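You operate a simulated robot arm through the tools that you are given. There is no shell and no other tool.

Carry out the task below with a simulated robot arm. There is one attempt and no reset: what you move stays moved.

JOB
Fill the blue and then the green grease cup till each owes nothing.
Fine: white coupler on the cup; let go of it before each stroke; coupler back on its rest; the other two couplers stay; no other cup gets grease. Set down upright: white coupler.

Only the result counts: the job must be done as asked and must still hold three seconds after the hand-in. Knocking over, shifting, dropping, spilling or breaking anything else fails it.

ROBOT AND FRAMES
A 6-joint arm with a two-finger gripper, fixed in place. Base frame: the origin is at the foot of the arm, x ahead of it, y to its left, z up. Units: m, degrees, N and s.
It reaches about 1.298 m from its shoulder. Its first joint turns from -149.0 to 149.0 degrees. Payload 1.57 kg.
The tool frame sits at the grasp point between the pads (the TCP): z along the fingers, y along the line on which they close. The tips reach 0.021 m beyond it. The gripper opens to 0.07 m. The gripper's body begins 0.05 m behind the TCP.
Orientation is told as [roll, pitch, yaw] about the base's x, y, z axes, in that order, counted from this pose: with the fingers straight down and closing along the base's y, the tool's x points along the base's -x, its y along +y and its z along -z.

CONTROLS
- The arm moves only by the tool apply_moves. Its argument "steps" is a list of rows, each an object of numbers (a shift or turn left out is 0, a gripper value left out holds the last): "tx", "ty", "tz": the shift along the tool's x, y, z in cm; "rx", "ry", "rz": the turn, a rotation vector about the tool's x, y, z in degrees; "grip": the closure in counts, from 0 (fully open) to 255 (shut). In form: [{"tx": .., "ty": .., "tz": .., "rx": .., "ry": .., "rz": .., "grip": ..}, ...]. A call has 1 to 20 rows; each row is the pose to reach, as a shift and turn from the pose commanded when the call began, along the tool's axes at that moment. Each row takes 0.2 s and may step no farther than 0.05 m and 8.6 degrees from the row before; otherwise, or with a gripper value out of range, the whole call is refused. A pose out of reach is approached as far as the arm can. The call stops where the force on the tool passes 40 N (or 10 N more than at its start, if that is more) or the arm is blocked; 0.2 s more then pass. Each finger halts on what it meets, pressing with about 30 N; the grip force reading is that of the motor and also rises with nothing between the fingers. The clock runs only during rows and for 0.2 s after the last one: add rows that repeat a pose to give the fingers time. It gives the time, the measured TCP pose, the force on the tool (base axes), the opening and the grip force at its end, in the units of the frame above (readings bear some noise), with the torque about the TCP (base axes, N m) and any sound that the robot's microphone picked up.
- Cameras (640 x 400 px; columns grow to the right, rows downward): "scene" is fixed at [0.2272, 0.657, 1.5921]; the picture's right is [-0.68, -0.73, 0.00], its down [-0.42, 0.39, -0.82] and it looks along [0.60, -0.56, -0.57] (base axes); focal length 333 px, centre (320, 200). "wrist" rides on the gripper at [0.079, 0.004, -0.081] in the tool frame; the picture's right is [-0.05, 1.00, 0.00], its down [-0.67, -0.04, -0.74] and it looks along [-0.74, -0.04, 0.67] (tool axes); focal length 256 px, centre (320, 200).
- camera(camera): a new picture of that camera. No time passes.
- slide_trunk(by): slides the trunk up (or, below 0, down) by that many m; the arm rides with it, the base frame stays. It gives what a move gives, with no picture.
- probe_pixels(camera, pixels): for up to 12 pixels [column, row] of the newest picture of that camera ("zoom" is the newest enlarged one), the place [x, y, z] in the base frame of the surface seen there, good to about 0.002 m, but the place of the scene camera against the robot may be out by one fixed shift of up to 0.018 m in any direction. No time passes.
- enlarge(camera, box): a new picture of the part [left, top, right, bottom] of that camera's present view, enlarged. No time passes.
- finish_job(): hands the job in; it is judged then, once.

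Open the gripper and draw the arm clear of the work before you hand the job in, unless the task says otherwise.

The tools are called as name(argument=value, ...) on one line, values as JSON. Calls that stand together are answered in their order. apply_moves: Moves the arm, as the interface text tells. Its arguments: {"type":"object","properties":{"steps":{"type":"array","items":{"type":"object","properties":{"tx":{"type":"number"},"ty":{"type":"number"},"tz":{"type":"number"},"rx":{"type":"number"},"ry":{"type":"number"},"rz":{"type":"number"},"grip":{"type":"number"}}}}},"required":["steps"]} The other tools are called the same way: slide_trunk (by) slides the trunk up or down; camera (camera) takes a picture; probe_pixels (camera, pixels) gives the place of the surface under pixels of a picture; enlarge (camera, box) takes an enlarged picture of a part of a camera's view; finish_job () hands the job in.

At the start:

```text
t: 0.0
tool_pos: [0.696, -0.1557, 1.2167]
tcp_rot: [-0.1, 0.0, -0.1]
ft_force: [-0.1, 0.3, 0.4]
ft_torque: [-0.01, -0.04, -0.01]
gripper_width: 0.0698
grip_force: 0.0
trunk travel left (down, up): [-0.897, 0.073]
```

scene: 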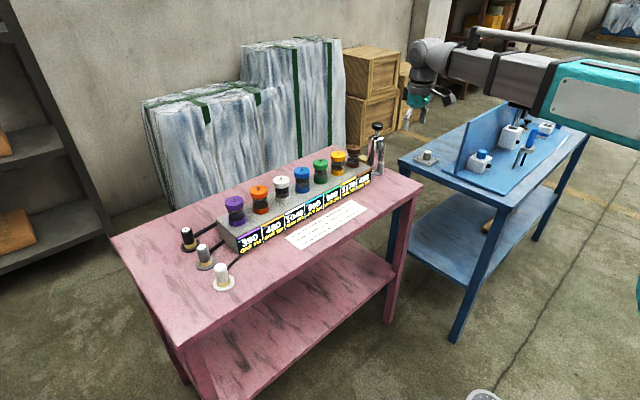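
wrist: 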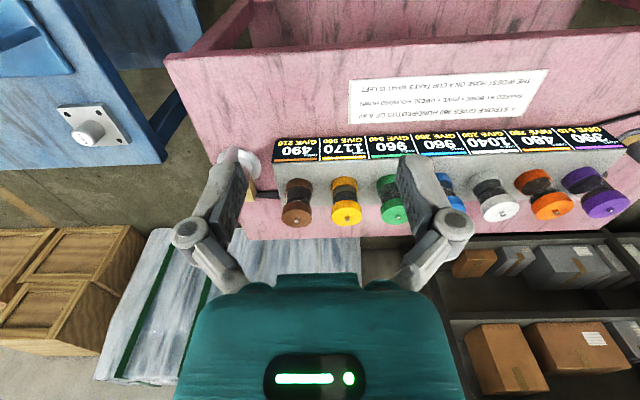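

I'll look at the labels, the sign and the couplers more closely before moving anything.

enlarge(camera="scene", box=[210, 140, 400, 260])

enlarge(camera="wrist", box=[240, 60, 640, 240])

enlarge(camera="scene", box=[160, 210, 260, 310])

```text
3.33 times, centred on (305, 200) of scene
```

zoom: 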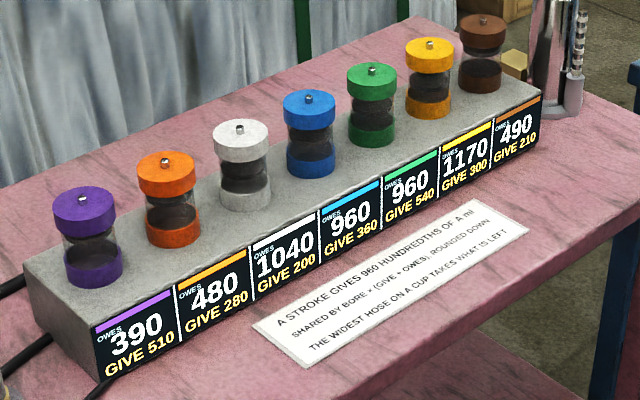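

```text
1.60 times, centred on (440, 150) of wrist
```

zoom: 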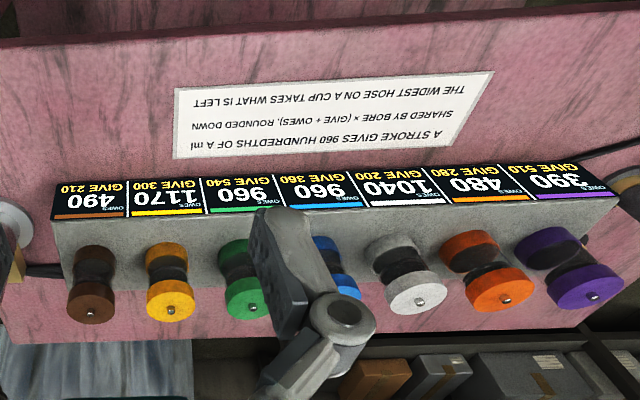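

```text
4.00 times, centred on (210, 260) of scene
```

zoom: 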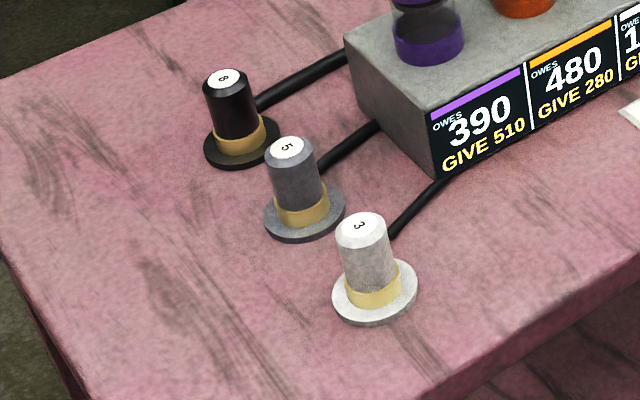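

The sign reads "A stroke gives 960 hundredths of a ml, shared by bore × (give + owes), rounded down; the widest hose on a cup takes what is left", and blue and green both owe 960. With only the white hose (bore 3) on a cup, one stroke each should do it. Next I look at the pump and the other stations.

enlarge(camera="scene", box=[340, 110, 420, 190])

enlarge(camera="scene", box=[270, 185, 380, 255])

enlarge(camera="scene", box=[400, 100, 590, 220])

enlarge(camera="wrist", box=[180, 100, 340, 240])

```text
5.00 times, centred on (380, 150) of scene
```

zoom: 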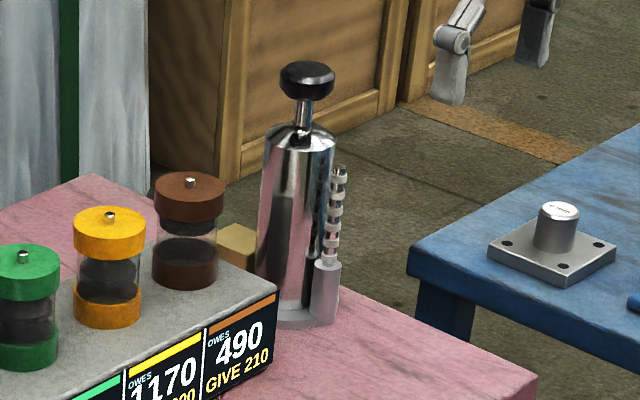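

```text
5.71 times, centred on (325, 220) of scene
```

zoom: 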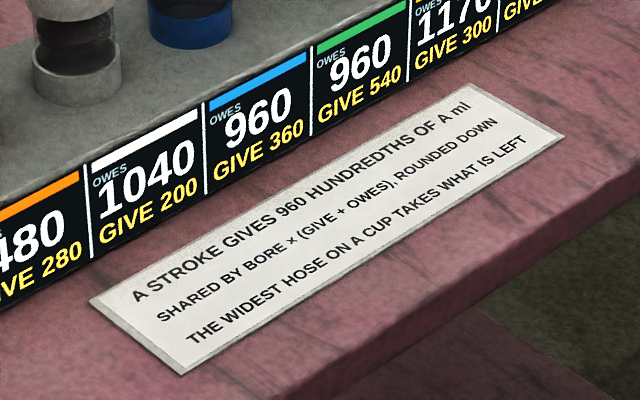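

```text
3.33 times, centred on (495, 160) of scene
```

zoom: 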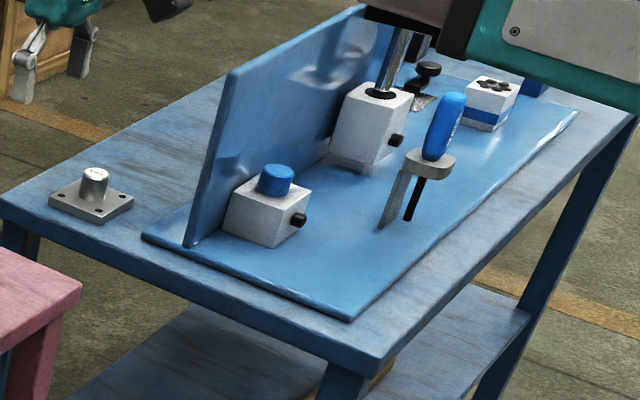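

```text
2.86 times, centred on (260, 170) of wrist
```

zoom: 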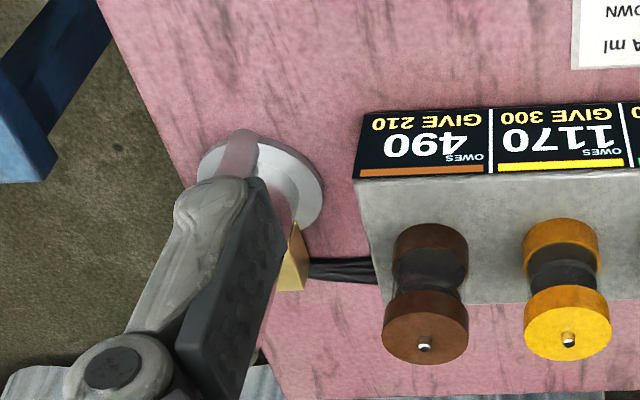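

I'll probe the key points in both current pictures: table, couplers, cups, pump knob.

probe_pixels(camera="scene", pixels=[[219, 267], [202, 247], [186, 230], [302, 167], [320, 159], [376, 125], [377, 145], [234, 196], [353, 147], [170, 300], [245, 220], [375, 172]])

probe_pixels(camera="wrist", pixels=[[297, 221], [346, 219], [394, 215], [502, 211], [550, 210], [600, 204], [300, 160], [320, 171], [560, 100], [400, 100], [400, 147], [262, 180]])

```text
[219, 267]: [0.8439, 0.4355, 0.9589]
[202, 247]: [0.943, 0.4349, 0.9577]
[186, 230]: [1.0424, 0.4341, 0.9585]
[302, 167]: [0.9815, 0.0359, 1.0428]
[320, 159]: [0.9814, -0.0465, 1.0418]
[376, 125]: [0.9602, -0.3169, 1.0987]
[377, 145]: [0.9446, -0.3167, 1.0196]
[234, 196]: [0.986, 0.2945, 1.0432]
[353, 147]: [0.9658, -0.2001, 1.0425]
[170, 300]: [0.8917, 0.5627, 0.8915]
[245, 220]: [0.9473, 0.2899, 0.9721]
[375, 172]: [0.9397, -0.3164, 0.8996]
```

```text
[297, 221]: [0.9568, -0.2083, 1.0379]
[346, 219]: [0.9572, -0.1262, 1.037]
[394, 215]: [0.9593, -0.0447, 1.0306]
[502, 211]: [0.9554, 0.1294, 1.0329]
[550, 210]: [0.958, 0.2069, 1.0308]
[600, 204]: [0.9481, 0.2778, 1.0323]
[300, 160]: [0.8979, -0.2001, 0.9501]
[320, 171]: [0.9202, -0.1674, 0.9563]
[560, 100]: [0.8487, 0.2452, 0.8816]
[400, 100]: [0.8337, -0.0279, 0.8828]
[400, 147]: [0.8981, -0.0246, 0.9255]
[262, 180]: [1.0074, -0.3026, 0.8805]
```

Table is at z≈0.881 by the wrist camera (0.8915 by scene, so the scene camera is biased ~1 cm). I'll move at the present height over to the white coupler near (0.84, 0.435) to look at it with the wrist camera.

apply_moves(steps=[{"ty": 4.2}, {"ty": 8.4}, {"ty": 12.6}, {"ty": 16.8}, {"ty": 21.0}, {"ty": 25.2}, {"ty": 29.4}, {"ty": 33.6}, {"ty": 37.8}, {"ty": 42.0}, {"ty": 46.2}, {"ty": 50.4}, {"ty": 54.6}, {"ty": 58.8}, {"ty": 58.8}, {"ty": 58.8}])

camera(camera="wrist")

camera(camera="scene")

```text
t: 3.4
tool_pos: [0.6968, 0.4327, 1.2166]
tcp_rot: [-0.1, 0.0, 0.1]
ft_force: [0.4, -0.8, 0.7]
ft_torque: [0.04, -0.01, -0.01]
gripper_width: 0.0701
grip_force: 0.1
trunk travel left (down, up): [-0.897, 0.073]
```

```text
taken
```

wrist: 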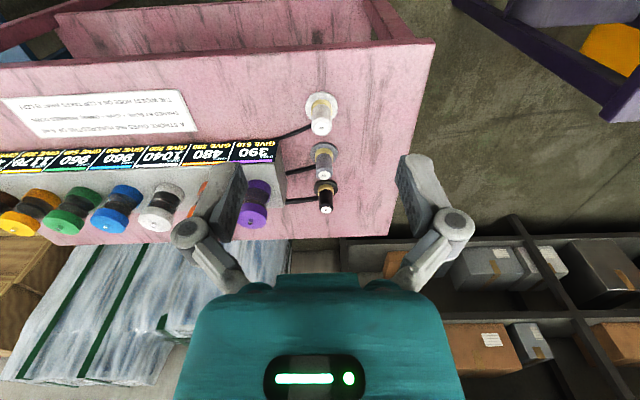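

```text
taken
```

scene: 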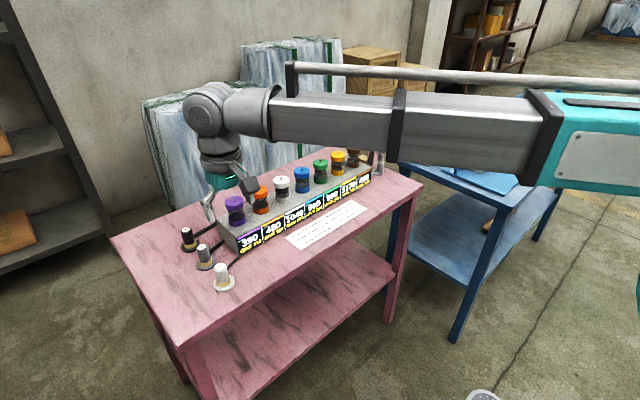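

The three couplers are at (320,115), (323,160) and (327,195) in the wrist view. I enlarge and probe them for exact positions.

enlarge(camera="wrist", box=[240, 70, 400, 230])

enlarge(camera="wrist", box=[290, 80, 350, 140])

probe_pixels(camera="wrist", pixels=[[321, 127], [324, 173], [327, 208], [321, 115], [335, 105], [308, 100], [321, 95], [290, 133], [380, 120], [327, 190], [267, 155], [280, 165]])

```text
2.50 times, centred on (320, 150) of wrist
```

zoom: 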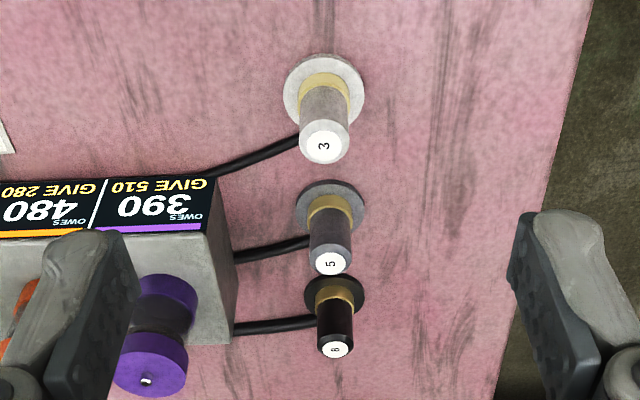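

```text
6.67 times, centred on (320, 110) of wrist
```

zoom: 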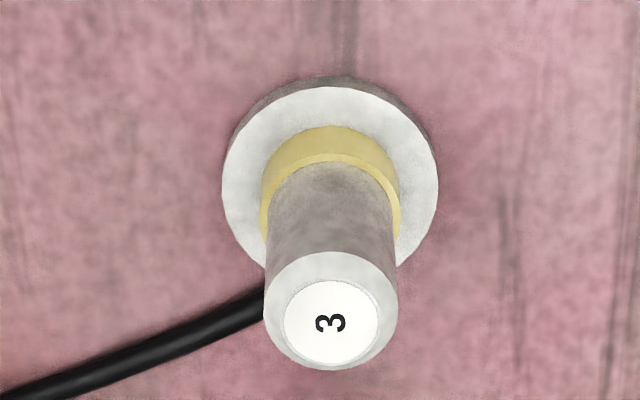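

```text
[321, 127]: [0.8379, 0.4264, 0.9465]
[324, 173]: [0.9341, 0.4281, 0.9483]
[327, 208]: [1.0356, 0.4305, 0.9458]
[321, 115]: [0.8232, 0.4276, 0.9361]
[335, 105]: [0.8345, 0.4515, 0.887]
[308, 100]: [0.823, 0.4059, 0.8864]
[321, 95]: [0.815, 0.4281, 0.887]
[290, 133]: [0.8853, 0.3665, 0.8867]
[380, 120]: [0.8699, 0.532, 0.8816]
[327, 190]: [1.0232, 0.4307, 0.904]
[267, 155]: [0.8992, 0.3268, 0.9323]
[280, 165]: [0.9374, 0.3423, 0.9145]
```

The white coupler's axis is about (0.837, 0.428), top z≈0.947, diameter ≈31 mm. The hose leaves its lower -y/+x side; I probe the hose to know its height before choosing the grip direction.

probe_pixels(camera="wrist", pixels=[[311, 125], [308, 126.5], [302, 129.5], [296, 132], [304, 200], [314, 198], [302, 170], [312, 167], [321.5, 121], [321.5, 110], [313, 105], [321.6, 126.8]])

enlarge(camera="scene", box=[195, 235, 255, 295])

```text
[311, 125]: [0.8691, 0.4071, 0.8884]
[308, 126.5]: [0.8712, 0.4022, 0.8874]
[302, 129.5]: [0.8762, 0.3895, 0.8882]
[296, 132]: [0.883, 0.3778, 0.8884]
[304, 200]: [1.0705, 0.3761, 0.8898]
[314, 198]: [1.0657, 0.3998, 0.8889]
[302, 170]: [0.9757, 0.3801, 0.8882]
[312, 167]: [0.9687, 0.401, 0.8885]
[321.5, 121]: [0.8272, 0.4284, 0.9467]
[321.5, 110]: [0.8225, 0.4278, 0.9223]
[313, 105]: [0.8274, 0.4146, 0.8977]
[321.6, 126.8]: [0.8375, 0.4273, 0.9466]
```

```text
6.67 times, centred on (225, 265) of scene
```

zoom: 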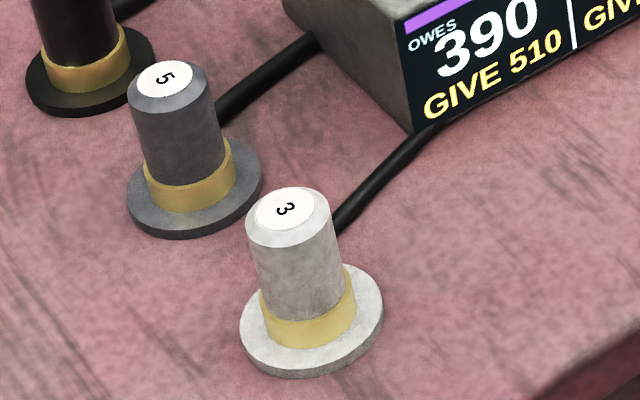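

The hoses lie on the table and leave from the +x side of the rests, so closing along y above z≈0.90 is clear. I move above the white coupler to z≈1.05 first.

apply_moves(steps=[{"tx": -3.5, "ty": -0.1, "tz": 3.0}, {"tx": -7.0, "ty": -0.3, "tz": 6.0}, {"tx": -10.5, "ty": -0.5, "tz": 9.0}, {"tx": -14.0, "ty": -0.5, "tz": 12.0}, {"tx": -14.0, "ty": -0.5, "tz": 16.5}, {"tx": -14.0, "ty": -0.5, "tz": 16.5}, {"tx": -14.0, "ty": -0.5, "tz": 16.5}])

camera(camera="wrist")

camera(camera="scene")

```text
t: 5.0
tool_pos: [0.8367, 0.4265, 1.2159]
tcp_rot: [0.0, 0.0, 0.0]
ft_force: [-0.1, 0.7, 0.4]
ft_torque: [0.0, -0.02, 0.01]
gripper_width: 0.0699
grip_force: 0.0
out of reach, approached as far as the arm can: row 1, 2, 3, 4, 5, 6, 7
trunk travel left (down, up): [-0.897, 0.073]
```

```text
taken
```

wrist: 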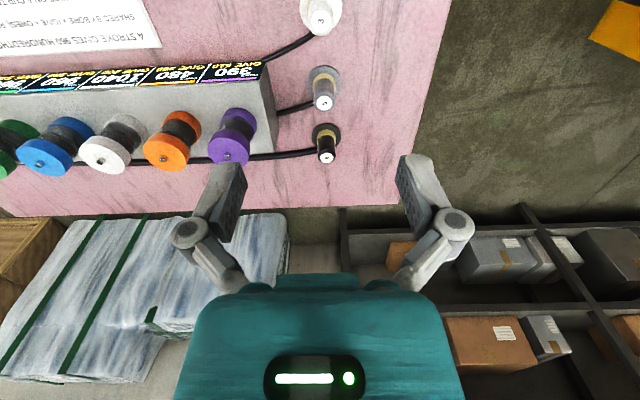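

```text
taken
```

scene: 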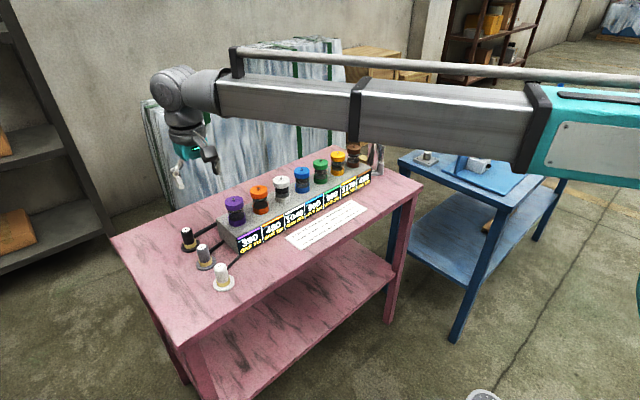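

All rows were reported out of reach vertically: the boom arm cannot change height, so z stays at 1.216 while x/y reached (0.8367, 0.4265). Height must come from the trunk; I lower it by 0.10 and look again.

slide_trunk(by=-0.1)

camera(camera="wrist")

camera(camera="scene")

```text
t: 6.3
tool_pos: [0.8362, 0.4265, 1.1161]
tcp_rot: [-0.1, 0.0, 0.0]
ft_force: [-0.6, -0.2, 0.1]
ft_torque: [0.01, 0.04, 0.01]
gripper_width: 0.0701
grip_force: 0.0
trunk travel left (down, up): [-0.797, 0.173]
```

```text
taken
```

wrist: 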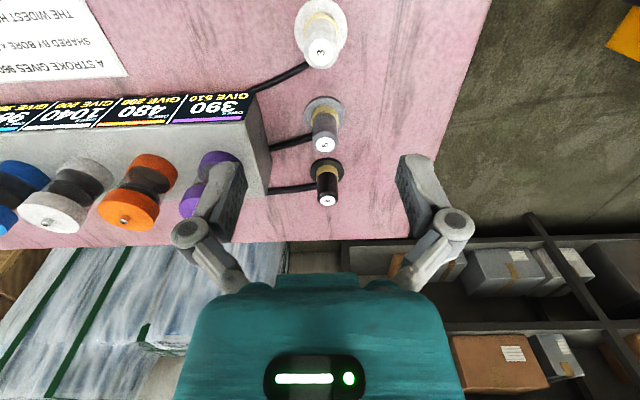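

```text
taken
```

scene: 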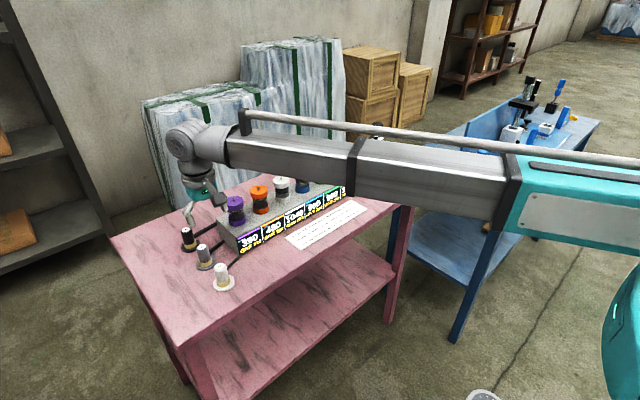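

The trunk slide works. I probe the white coupler from this closer pose to refine its axis.

enlarge(camera="wrist", box=[280, 0, 360, 80])

probe_pixels(camera="wrist", pixels=[[320, 55], [321, 48], [308, 50], [335, 50], [320, 35], [300, 30], [340, 30], [320, 3]])

```text
5.00 times, centred on (320, 40) of wrist
```

zoom: 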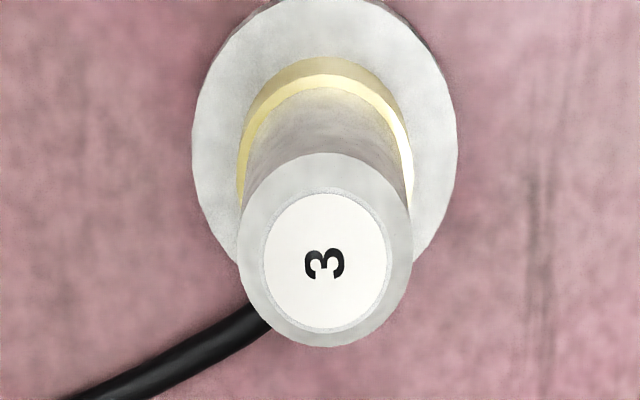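

```text
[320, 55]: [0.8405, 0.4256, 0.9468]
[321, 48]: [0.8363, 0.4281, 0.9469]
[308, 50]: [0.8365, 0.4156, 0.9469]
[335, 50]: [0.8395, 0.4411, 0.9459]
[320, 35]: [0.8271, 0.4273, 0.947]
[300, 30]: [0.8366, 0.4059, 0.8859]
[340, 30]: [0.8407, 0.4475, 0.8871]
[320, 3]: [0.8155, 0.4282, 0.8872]
```

Coupler axis is about (0.838, 0.428), top z 0.947. I make the small xy correction and see whether the controller still reports out-of-reach.

apply_moves(steps=[{"tx": -0.18, "ty": 0.13}, {"tx": -0.18, "ty": 0.13}, {"tx": -0.18, "ty": 0.13}])

```text
t: 7.1
tool_pos: [0.8384, 0.4277, 1.1154]
tcp_rot: [0.0, 0.0, 0.0]
ft_force: [-0.3, -0.5, -0.3]
ft_torque: [-0.05, 0.01, 0.01]
gripper_width: 0.07
grip_force: 0.1
trunk travel left (down, up): [-0.797, 0.173]
```

The commanded pose follows what was reached. I lower the trunk 0.12 so the tips come to about 0.974, still above the coupler top, and check alignment.

slide_trunk(by=-0.12)

camera(camera="wrist")

camera(camera="scene")

```text
t: 8.6
tool_pos: [0.8382, 0.4276, 0.995]
tcp_rot: [0.0, 0.0, 0.0]
ft_force: [-0.6, -0.8, -0.8]
ft_torque: [0.01, -0.02, 0.04]
gripper_width: 0.07
grip_force: 0.0
trunk travel left (down, up): [-0.677, 0.293]
```

```text
taken
```

wrist: 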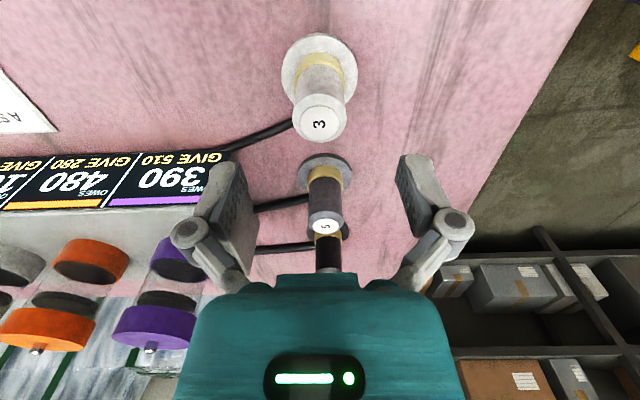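

```text
taken
```

scene: 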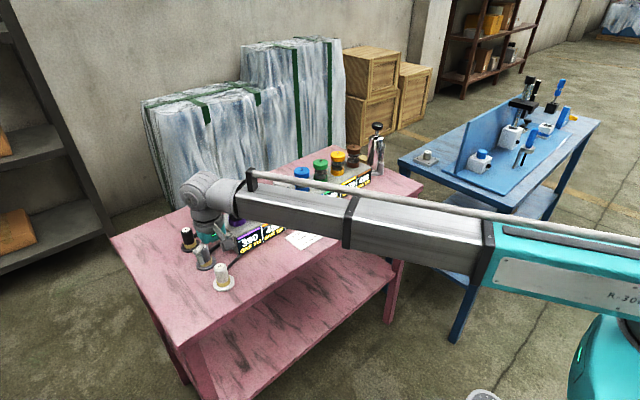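

The coupler top sits at (320,125), exactly where an object on the tool axis 5 cm below the TCP should appear, centred between the fingers. I lower 0.068 to grip height (TCP z≈0.927).

slide_trunk(by=-0.068)

camera(camera="wrist")

```text
t: 9.7
tool_pos: [0.838, 0.4281, 0.9279]
tcp_rot: [0.0, 0.0, 0.0]
ft_force: [0.7, -0.3, 0.0]
ft_torque: [-0.01, 0.02, 0.02]
gripper_width: 0.07
grip_force: 0.0
trunk travel left (down, up): [-0.609, 0.361]
```

```text
taken
```

wrist: 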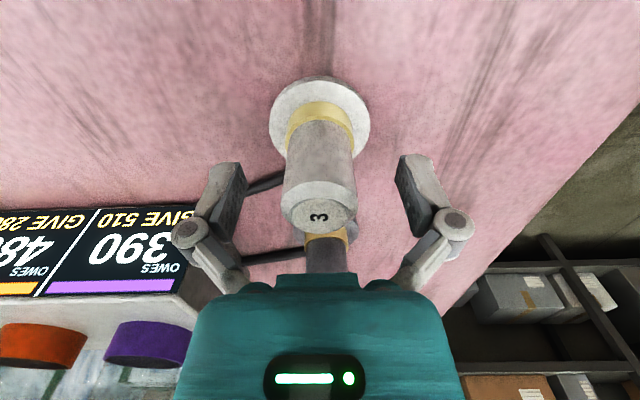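

The white coupler stands centred between the open fingers, at (320,170) in the picture. I close on it gradually and hold to let the fingers settle.

apply_moves(steps=[{"grip": 100}, {"grip": 120}, {"grip": 140}, {"grip": 160}, {"grip": 180}, {"grip": 200}, {"grip": 200}, {"grip": 200}])

camera(camera="wrist")

```text
t: 11.5
tool_pos: [0.8383, 0.4288, 0.9282]
tcp_rot: [0.0, -0.1, 0.0]
ft_force: [0.6, -0.6, 1.3]
ft_torque: [-0.02, -0.01, 0.02]
gripper_width: 0.0313
grip_force: 29.8
trunk travel left (down, up): [-0.609, 0.361]
```

```text
taken
```

wrist: 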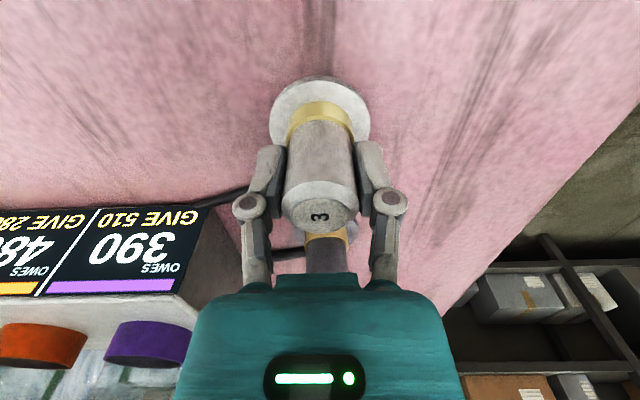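

The fingers stopped at 31.3 mm with 30 N on the coupler. I lift 3 cm and look at what came along.

slide_trunk(by=0.03)

camera(camera="wrist")

enlarge(camera="scene", box=[170, 200, 270, 300])

```text
t: 12.2
tool_pos: [0.8392, 0.4286, 0.9582]
tcp_rot: [0.0, 0.0, -0.1]
ft_force: [0.3, 0.7, -1.9]
ft_torque: [0.0, 0.0, 0.03]
gripper_width: 0.0313
grip_force: 29.8
trunk travel left (down, up): [-0.639, 0.331]
```

```text
taken
```

wrist: 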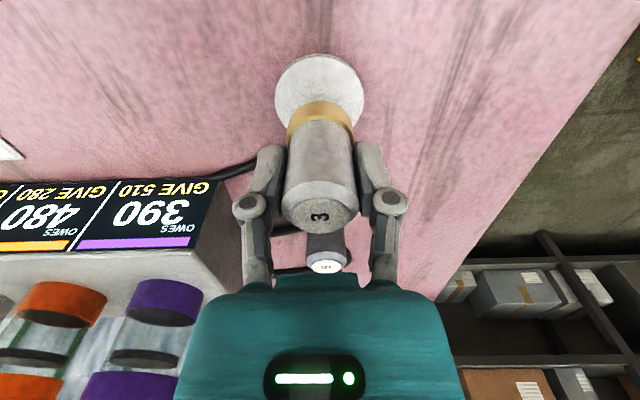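

```text
4.00 times, centred on (220, 250) of scene
```

zoom: 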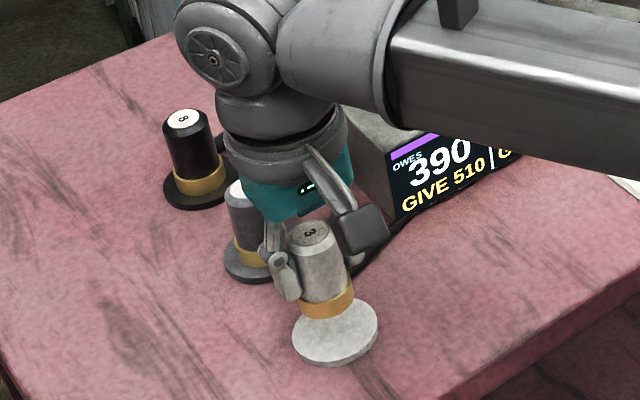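

Only the coupler (with its gold collar) came up; the rest disc stayed on the table. I raise the trunk so the coupler bottom (about 4.1 cm below the TCP) clears the cups.

slide_trunk(by=0.18)

camera(camera="wrist")

camera(camera="scene")

```text
t: 14.2
tool_pos: [0.8387, 0.4279, 1.1383]
tcp_rot: [-0.1, 0.0, 0.0]
ft_force: [0.9, 0.0, -2.0]
ft_torque: [0.02, -0.01, 0.0]
gripper_width: 0.0312
grip_force: 30.5
trunk travel left (down, up): [-0.819, 0.151]
```

```text
taken
```

wrist: 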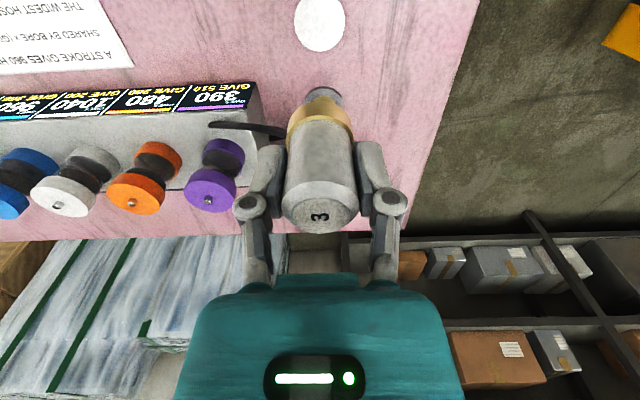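

```text
taken
```

scene: 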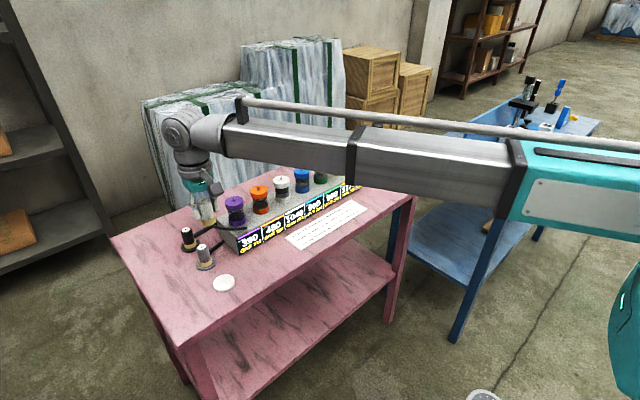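

I probe the empty rest disc now (at (319,25)), as its position is needed for the return, along with the purple and orange cups.

probe_pixels(camera="wrist", pixels=[[319, 25], [296, 24], [343, 24], [319, 50], [319, 8], [211, 201], [130, 202], [57, 207], [245, 128]])

enlarge(camera="wrist", box=[270, 0, 370, 60])

enlarge(camera="wrist", box=[0, 130, 250, 230])

```text
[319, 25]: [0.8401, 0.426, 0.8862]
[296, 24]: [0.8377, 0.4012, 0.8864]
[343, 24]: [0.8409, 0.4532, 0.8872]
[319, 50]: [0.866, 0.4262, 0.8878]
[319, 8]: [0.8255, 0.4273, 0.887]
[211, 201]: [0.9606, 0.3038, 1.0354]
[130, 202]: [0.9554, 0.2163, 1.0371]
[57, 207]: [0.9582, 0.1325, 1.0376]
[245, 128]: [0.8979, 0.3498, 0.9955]
```

```text
6.40 times, centred on (320, 30) of wrist
```

zoom: 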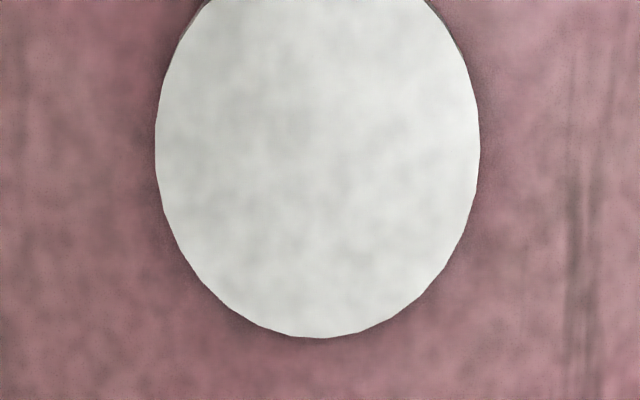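

```text
2.56 times, centred on (125, 180) of wrist
```

zoom: 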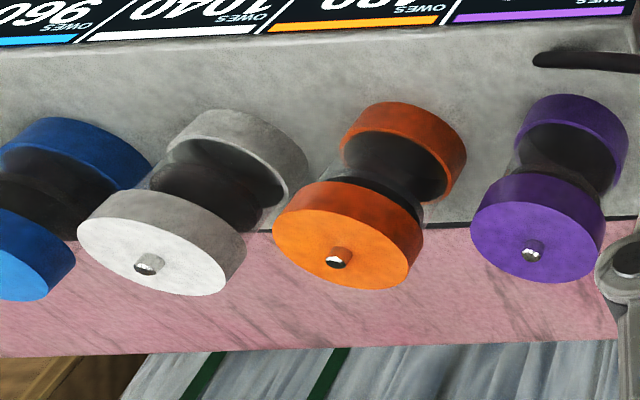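

The rest disc is centred near (0.839, 0.4275). Now I carry the coupler at this height towards the blue cup (y≈0.04), stopping slightly in front so I can measure its nipple.

apply_moves(steps=[{"tx": 0.4, "ty": -3.9}, {"tx": 0.8, "ty": -7.8}, {"tx": 1.2, "ty": -11.7}, {"tx": 1.6, "ty": -15.6}, {"tx": 2.0, "ty": -19.5}, {"tx": 2.4, "ty": -23.4}, {"tx": 2.8, "ty": -27.3}, {"tx": 3.2, "ty": -31.2}, {"tx": 3.6, "ty": -35.1}, {"tx": 4.0, "ty": -38.8}, {"tx": 4.0, "ty": -38.8}, {"tx": 4.0, "ty": -38.8}])

camera(camera="wrist")

camera(camera="scene")

```text
t: 16.9
tool_pos: [0.7989, 0.0392, 1.1383]
tcp_rot: [0.0, 0.1, 0.0]
ft_force: [0.8, 0.6, -2.3]
ft_torque: [-0.01, 0.0, -0.02]
gripper_width: 0.0315
grip_force: 29.7
trunk travel left (down, up): [-0.819, 0.151]
```

```text
taken
```

wrist: 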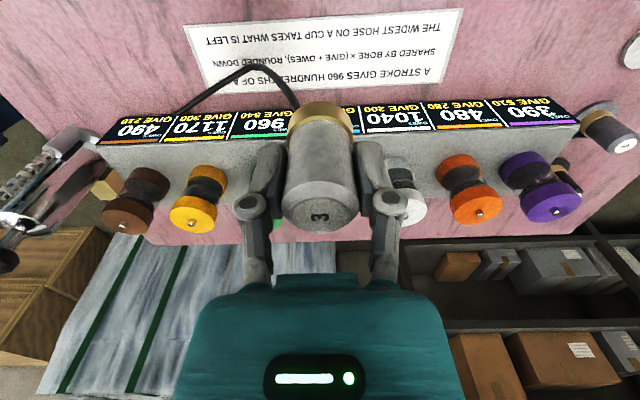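

```text
taken
```

scene: 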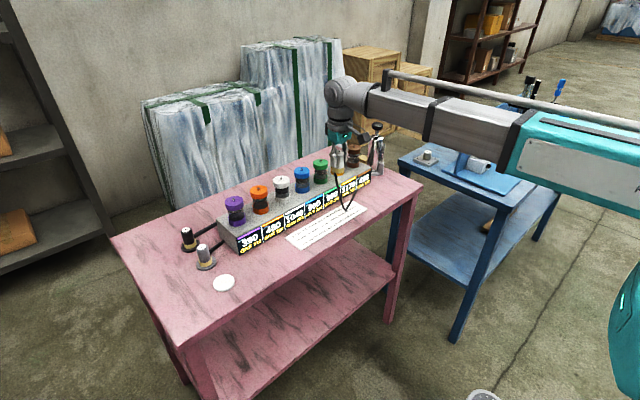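

The coupler hides the blue cup. I measure the visible neighbours' nipples precisely to get the cup row geometry, and the scene view gives blue directly.

enlarge(camera="wrist", box=[380, 140, 600, 240])

enlarge(camera="wrist", box=[90, 140, 290, 240])

enlarge(camera="scene", box=[220, 140, 340, 220])

```text
2.91 times, centred on (490, 190) of wrist
```

zoom: 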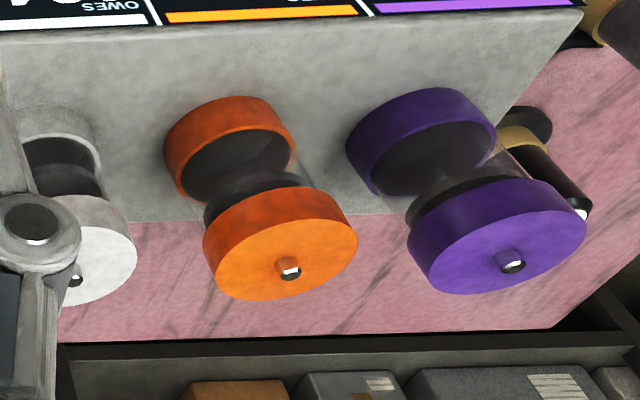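

```text
3.20 times, centred on (190, 190) of wrist
```

zoom: 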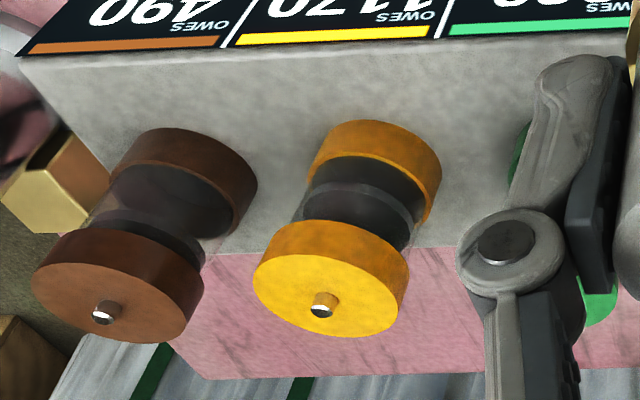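

```text
5.00 times, centred on (280, 180) of scene
```

zoom: 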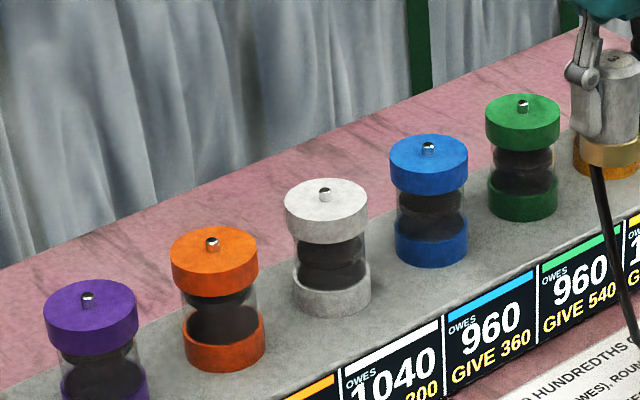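

Nipples appear in the wrist picture at about orange (480,214.7), purple (556.3,213.4), brown (122.2,227), yellow (191.3,225). I probe them and the scene-zoom nipples, including blue at (428,150) and green at (522,105).

probe_pixels(camera="wrist", pixels=[[480, 214.7], [556.3, 213.4], [122.2, 226.9], [191.2, 225], [479, 217.5], [555, 217], [124, 230], [191, 229], [476, 208], [186, 219], [406, 216]])

probe_pixels(camera="zoom", pixels=[[88, 297], [212, 241], [326, 191], [429, 146], [523, 103], [100, 305], [225, 250], [340, 200], [441, 155], [534, 111], [429, 160], [523, 116]])

```text
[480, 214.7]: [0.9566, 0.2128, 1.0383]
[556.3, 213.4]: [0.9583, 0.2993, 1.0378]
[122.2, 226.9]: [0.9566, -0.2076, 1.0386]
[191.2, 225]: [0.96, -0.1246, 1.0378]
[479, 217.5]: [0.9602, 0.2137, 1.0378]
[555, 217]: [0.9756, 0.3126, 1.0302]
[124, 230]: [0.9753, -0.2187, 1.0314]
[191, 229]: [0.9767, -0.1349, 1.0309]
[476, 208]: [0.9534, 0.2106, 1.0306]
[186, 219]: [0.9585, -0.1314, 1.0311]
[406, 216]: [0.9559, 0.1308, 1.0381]
```

```text
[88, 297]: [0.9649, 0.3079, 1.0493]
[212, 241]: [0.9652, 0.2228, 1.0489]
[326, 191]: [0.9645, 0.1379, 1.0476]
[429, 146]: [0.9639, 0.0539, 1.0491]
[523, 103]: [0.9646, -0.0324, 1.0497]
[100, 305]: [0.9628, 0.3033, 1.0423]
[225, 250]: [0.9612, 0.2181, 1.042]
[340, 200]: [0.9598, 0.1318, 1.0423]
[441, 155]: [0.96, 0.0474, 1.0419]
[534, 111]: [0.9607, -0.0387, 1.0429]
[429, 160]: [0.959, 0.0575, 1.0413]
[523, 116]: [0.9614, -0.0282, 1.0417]
```

Fit of the cup row: spacing 0.085, blue nipple at about (0.958, 0.045), top z 1.038; green at (0.958, -0.040). Now I check where the coupler sits in the hand relative to the TCP.

enlarge(camera="wrist", box=[270, 90, 370, 240])

probe_pixels(camera="wrist", pixels=[[320, 218], [320, 210], [300, 213], [340, 213], [320, 228], [320, 203], [320, 106], [300, 113], [341, 113], [320, 150], [320, 101]])

```text
2.67 times, centred on (320, 165) of wrist
```

zoom: 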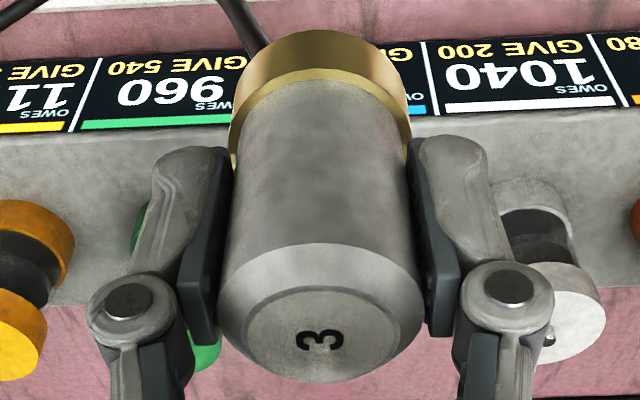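

```text
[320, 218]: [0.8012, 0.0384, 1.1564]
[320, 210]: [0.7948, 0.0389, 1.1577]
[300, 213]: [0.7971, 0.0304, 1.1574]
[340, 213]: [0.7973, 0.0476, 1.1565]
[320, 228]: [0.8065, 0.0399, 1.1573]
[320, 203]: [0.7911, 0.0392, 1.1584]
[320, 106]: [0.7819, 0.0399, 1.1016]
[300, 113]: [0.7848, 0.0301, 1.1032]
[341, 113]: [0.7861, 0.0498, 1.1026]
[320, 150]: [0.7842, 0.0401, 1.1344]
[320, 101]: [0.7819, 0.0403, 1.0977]
```

The coupler axis is within 1 mm of the TCP (front face x 0.7842 + radius 15.7 mm ≈ 0.7999), its bottom 4.1 cm below. I move over the blue nipple at (0.9575, 0.045), still 6 cm above it.

apply_moves(steps=[{"tx": -4.0, "ty": 0.2}, {"tx": -8.0, "ty": 0.4}, {"tx": -12.0, "ty": 0.58}, {"tx": -15.86, "ty": 0.58}, {"tx": -15.86, "ty": 0.58}, {"tx": -15.86, "ty": 0.58}])

camera(camera="wrist")

enlarge(camera="scene", box=[230, 90, 390, 220])

```text
t: 18.2
tool_pos: [0.9572, 0.0455, 1.1375]
tcp_rot: [0.0, 0.0, 0.0]
ft_force: [0.0, -0.2, -2.2]
ft_torque: [-0.03, 0.05, -0.01]
gripper_width: 0.0315
grip_force: 30.0
trunk travel left (down, up): [-0.819, 0.151]
```

```text
taken
```

wrist: 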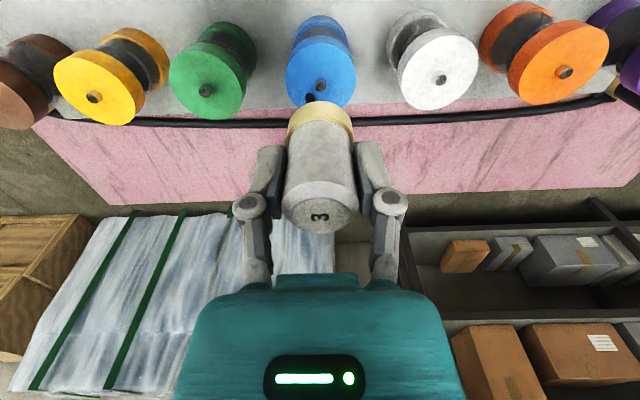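

```text
3.08 times, centred on (310, 155) of scene
```

zoom: 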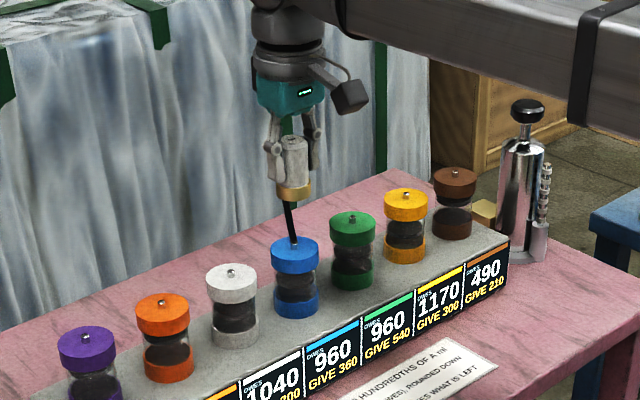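

Now the blue nipple is visible directly at (320,86). I enlarge and probe it for a final alignment.

enlarge(camera="wrist", box=[270, 50, 370, 130])

probe_pixels(camera="wrist", pixels=[[320, 86], [320, 84], [320, 88], [318, 86], [322, 86], [441, 80], [206, 90], [94, 97], [564, 73], [321, 70], [290, 70], [352, 70]])

```text
5.00 times, centred on (320, 90) of wrist
```

zoom: 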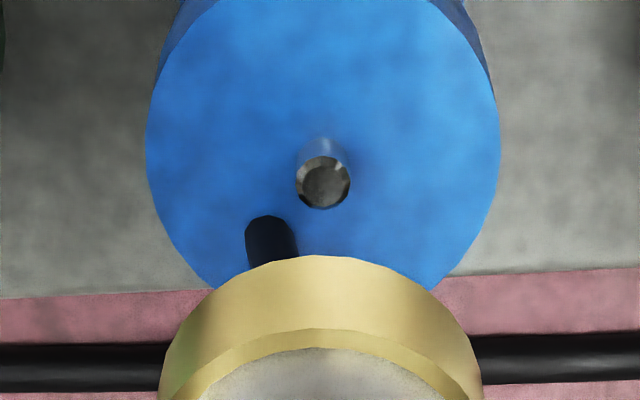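

```text
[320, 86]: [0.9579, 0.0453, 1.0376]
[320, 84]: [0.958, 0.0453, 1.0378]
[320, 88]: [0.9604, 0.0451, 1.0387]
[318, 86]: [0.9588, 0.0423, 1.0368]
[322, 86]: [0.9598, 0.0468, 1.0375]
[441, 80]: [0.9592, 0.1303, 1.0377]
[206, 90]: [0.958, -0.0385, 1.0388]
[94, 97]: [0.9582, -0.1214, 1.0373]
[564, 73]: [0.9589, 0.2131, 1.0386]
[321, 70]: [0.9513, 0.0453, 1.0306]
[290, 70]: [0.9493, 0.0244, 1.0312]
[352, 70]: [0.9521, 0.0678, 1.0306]
```

The blue nipple is at (0.9588, 0.0458, 1.038), so I nudge 0.7 mm in +x and 0.5 mm in +y and then lower so that the coupler's bottom is just above the nipple.

apply_moves(steps=[{"tx": -0.07, "ty": 0.05}, {"tx": -0.07, "ty": 0.05}, {"tx": -0.07, "ty": 0.05}])

slide_trunk(by=-0.05)

camera(camera="wrist")

enlarge(camera="scene", box=[270, 120, 340, 200])

```text
t: 19.1
tool_pos: [0.9587, 0.0464, 1.1373]
tcp_rot: [0.1, 0.0, 0.0]
ft_force: [-0.2, -0.5, -3.5]
ft_torque: [0.0, 0.02, 0.02]
gripper_width: 0.0315
grip_force: 30.3
trunk travel left (down, up): [-0.819, 0.151]
```

```text
t: 20.0
tool_pos: [0.9568, 0.0454, 1.0873]
tcp_rot: [0.0, 0.0, 0.1]
ft_force: [0.1, -0.1, -2.5]
ft_torque: [-0.02, 0.02, 0.01]
gripper_width: 0.0316
grip_force: 29.7
trunk travel left (down, up): [-0.769, 0.201]
```

```text
taken
```

wrist: 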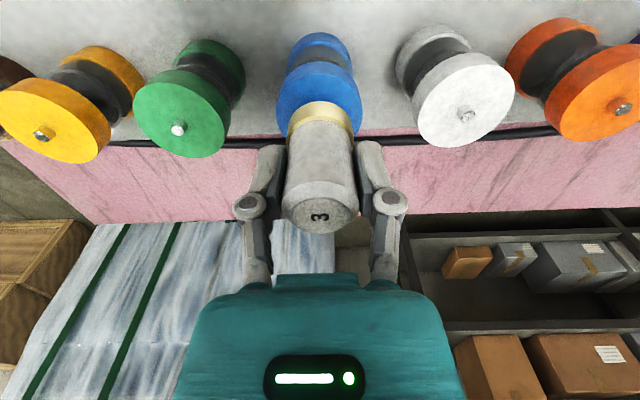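

```text
5.00 times, centred on (305, 160) of scene
```

zoom: 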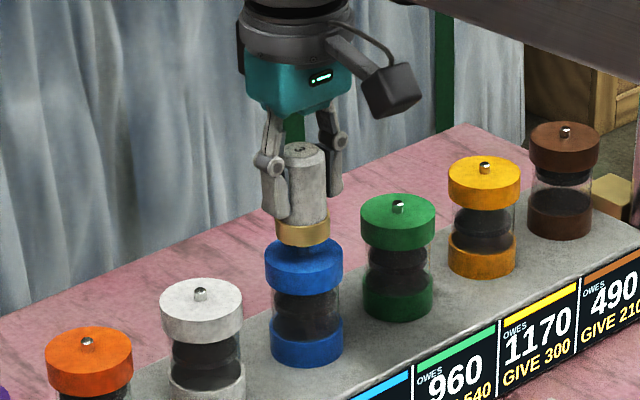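

I check the centring of the gold collar over the blue cup top more closely before the last few millimetres.

enlarge(camera="wrist", box=[260, 50, 380, 150])

enlarge(camera="scene", box=[287, 140, 322, 180])

```text
4.00 times, centred on (320, 100) of wrist
```

zoom: 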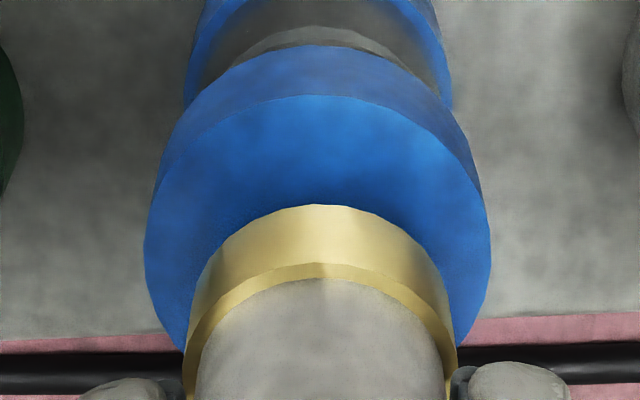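

```text
10.00 times, centred on (304, 160) of scene
```

zoom: 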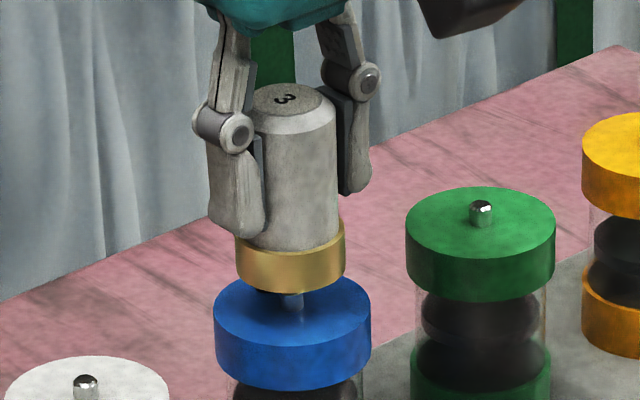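

The collar is centred over the nipple in both views. I lower in small steps watching the force.

slide_trunk(by=-0.007)

slide_trunk(by=-0.004)

```text
t: 20.5
tool_pos: [0.9575, 0.0445, 1.0811]
tcp_rot: [0.0, 0.0, -0.1]
ft_force: [-0.2, -0.5, -2.2]
ft_torque: [-0.02, 0.02, -0.06]
gripper_width: 0.031
grip_force: 30.0
trunk travel left (down, up): [-0.762, 0.208]
```

```text
t: 21.1
tool_pos: [0.9576, 0.0463, 1.0767]
tcp_rot: [-0.1, 0.0, 0.1]
ft_force: [0.2, 0.2, -2.3]
ft_torque: [-0.03, -0.01, 0.04]
gripper_width: 0.0313
grip_force: 30.3
trunk travel left (down, up): [-0.758, 0.212]
```

No contact force with the bottom already below the nipple top, so the nipple is entering the bore. I continue down to the cup top.

slide_trunk(by=-0.003)

slide_trunk(by=-0.002)

```text
t: 21.6
tool_pos: [0.9578, 0.0449, 1.074]
tcp_rot: [0.0, 0.0, 0.0]
ft_force: [-0.4, -0.8, -2.0]
ft_torque: [0.0, 0.02, 0.0]
gripper_width: 0.0313
grip_force: 29.8
trunk travel left (down, up): [-0.755, 0.215]
```

```text
t: 22.1
tool_pos: [0.9572, 0.0459, 1.0725]
tcp_rot: [0.0, 0.0, 0.0]
ft_force: [1.4, -0.4, 3.5]
ft_torque: [0.01, -0.05, -0.03]
gripper_width: 0.0314
grip_force: 30.1
trunk travel left (down, up): [-0.753, 0.217]
```

The force turned from -2 N (weight) to +3.5 N, so the coupler is touching the cup top. One more millimetre to seat it, then a look.

slide_trunk(by=-0.001)

enlarge(camera="scene", box=[287, 140, 322, 180])

camera(camera="wrist")

```text
t: 22.6
tool_pos: [0.9569, 0.0461, 1.0725]
tcp_rot: [-0.1, -0.1, 0.0]
ft_force: [6.7, 0.6, 17.6]
ft_torque: [-0.04, -0.08, -0.05]
gripper_width: 0.0314
grip_force: 30.2
trunk travel left (down, up): [-0.752, 0.218]
```

```text
10.00 times, centred on (304, 160) of scene
```

zoom: 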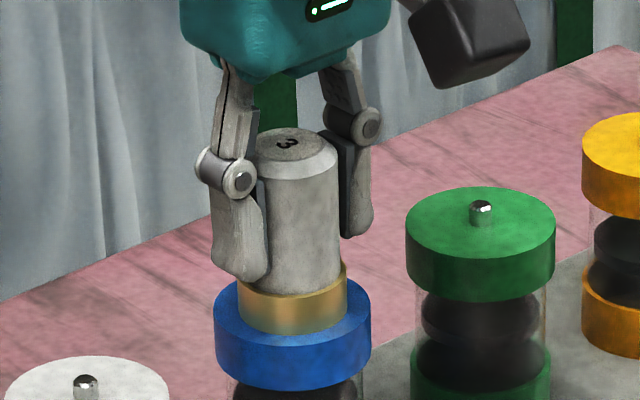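

```text
taken
```

wrist: 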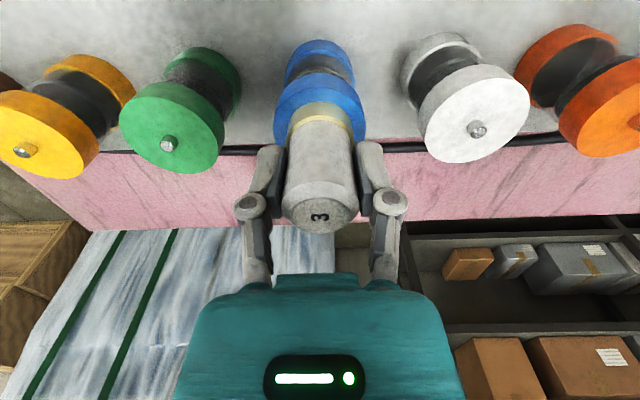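

The coupler sits flush on the blue cup with ~18 N of pressing. I relieve a millimetre, then open the gripper.

slide_trunk(by=0.001)

apply_moves(steps=[{"grip": 180}, {"grip": 140}, {"grip": 100}, {"grip": 50}, {"grip": 0}, {"grip": 0}, {"grip": 0}, {"grip": 0}])

camera(camera="wrist")

```text
t: 23.1
tool_pos: [0.9575, 0.0441, 1.0729]
tcp_rot: [0.0, 0.1, 0.0]
ft_force: [2.0, 0.9, 6.2]
ft_torque: [-0.01, -0.09, -0.03]
gripper_width: 0.0313
grip_force: 29.8
trunk travel left (down, up): [-0.753, 0.217]
```

```text
t: 24.9
tool_pos: [0.9582, 0.0451, 1.071]
tcp_rot: [0.0, 0.0, -0.1]
ft_force: [-0.5, -0.8, -0.8]
ft_torque: [0.0, 0.01, -0.03]
gripper_width: 0.0701
grip_force: 0.1
trunk travel left (down, up): [-0.753, 0.217]
```

```text
taken
```

wrist: 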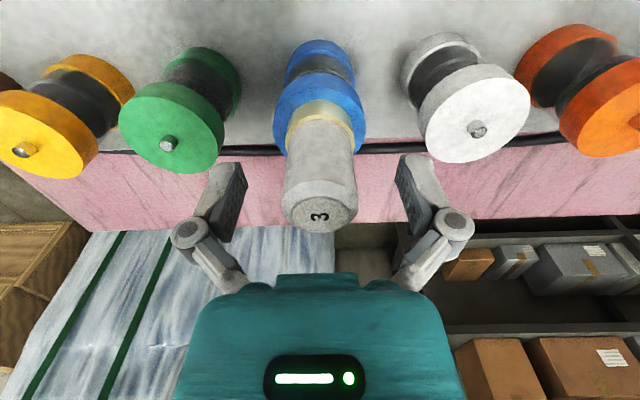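

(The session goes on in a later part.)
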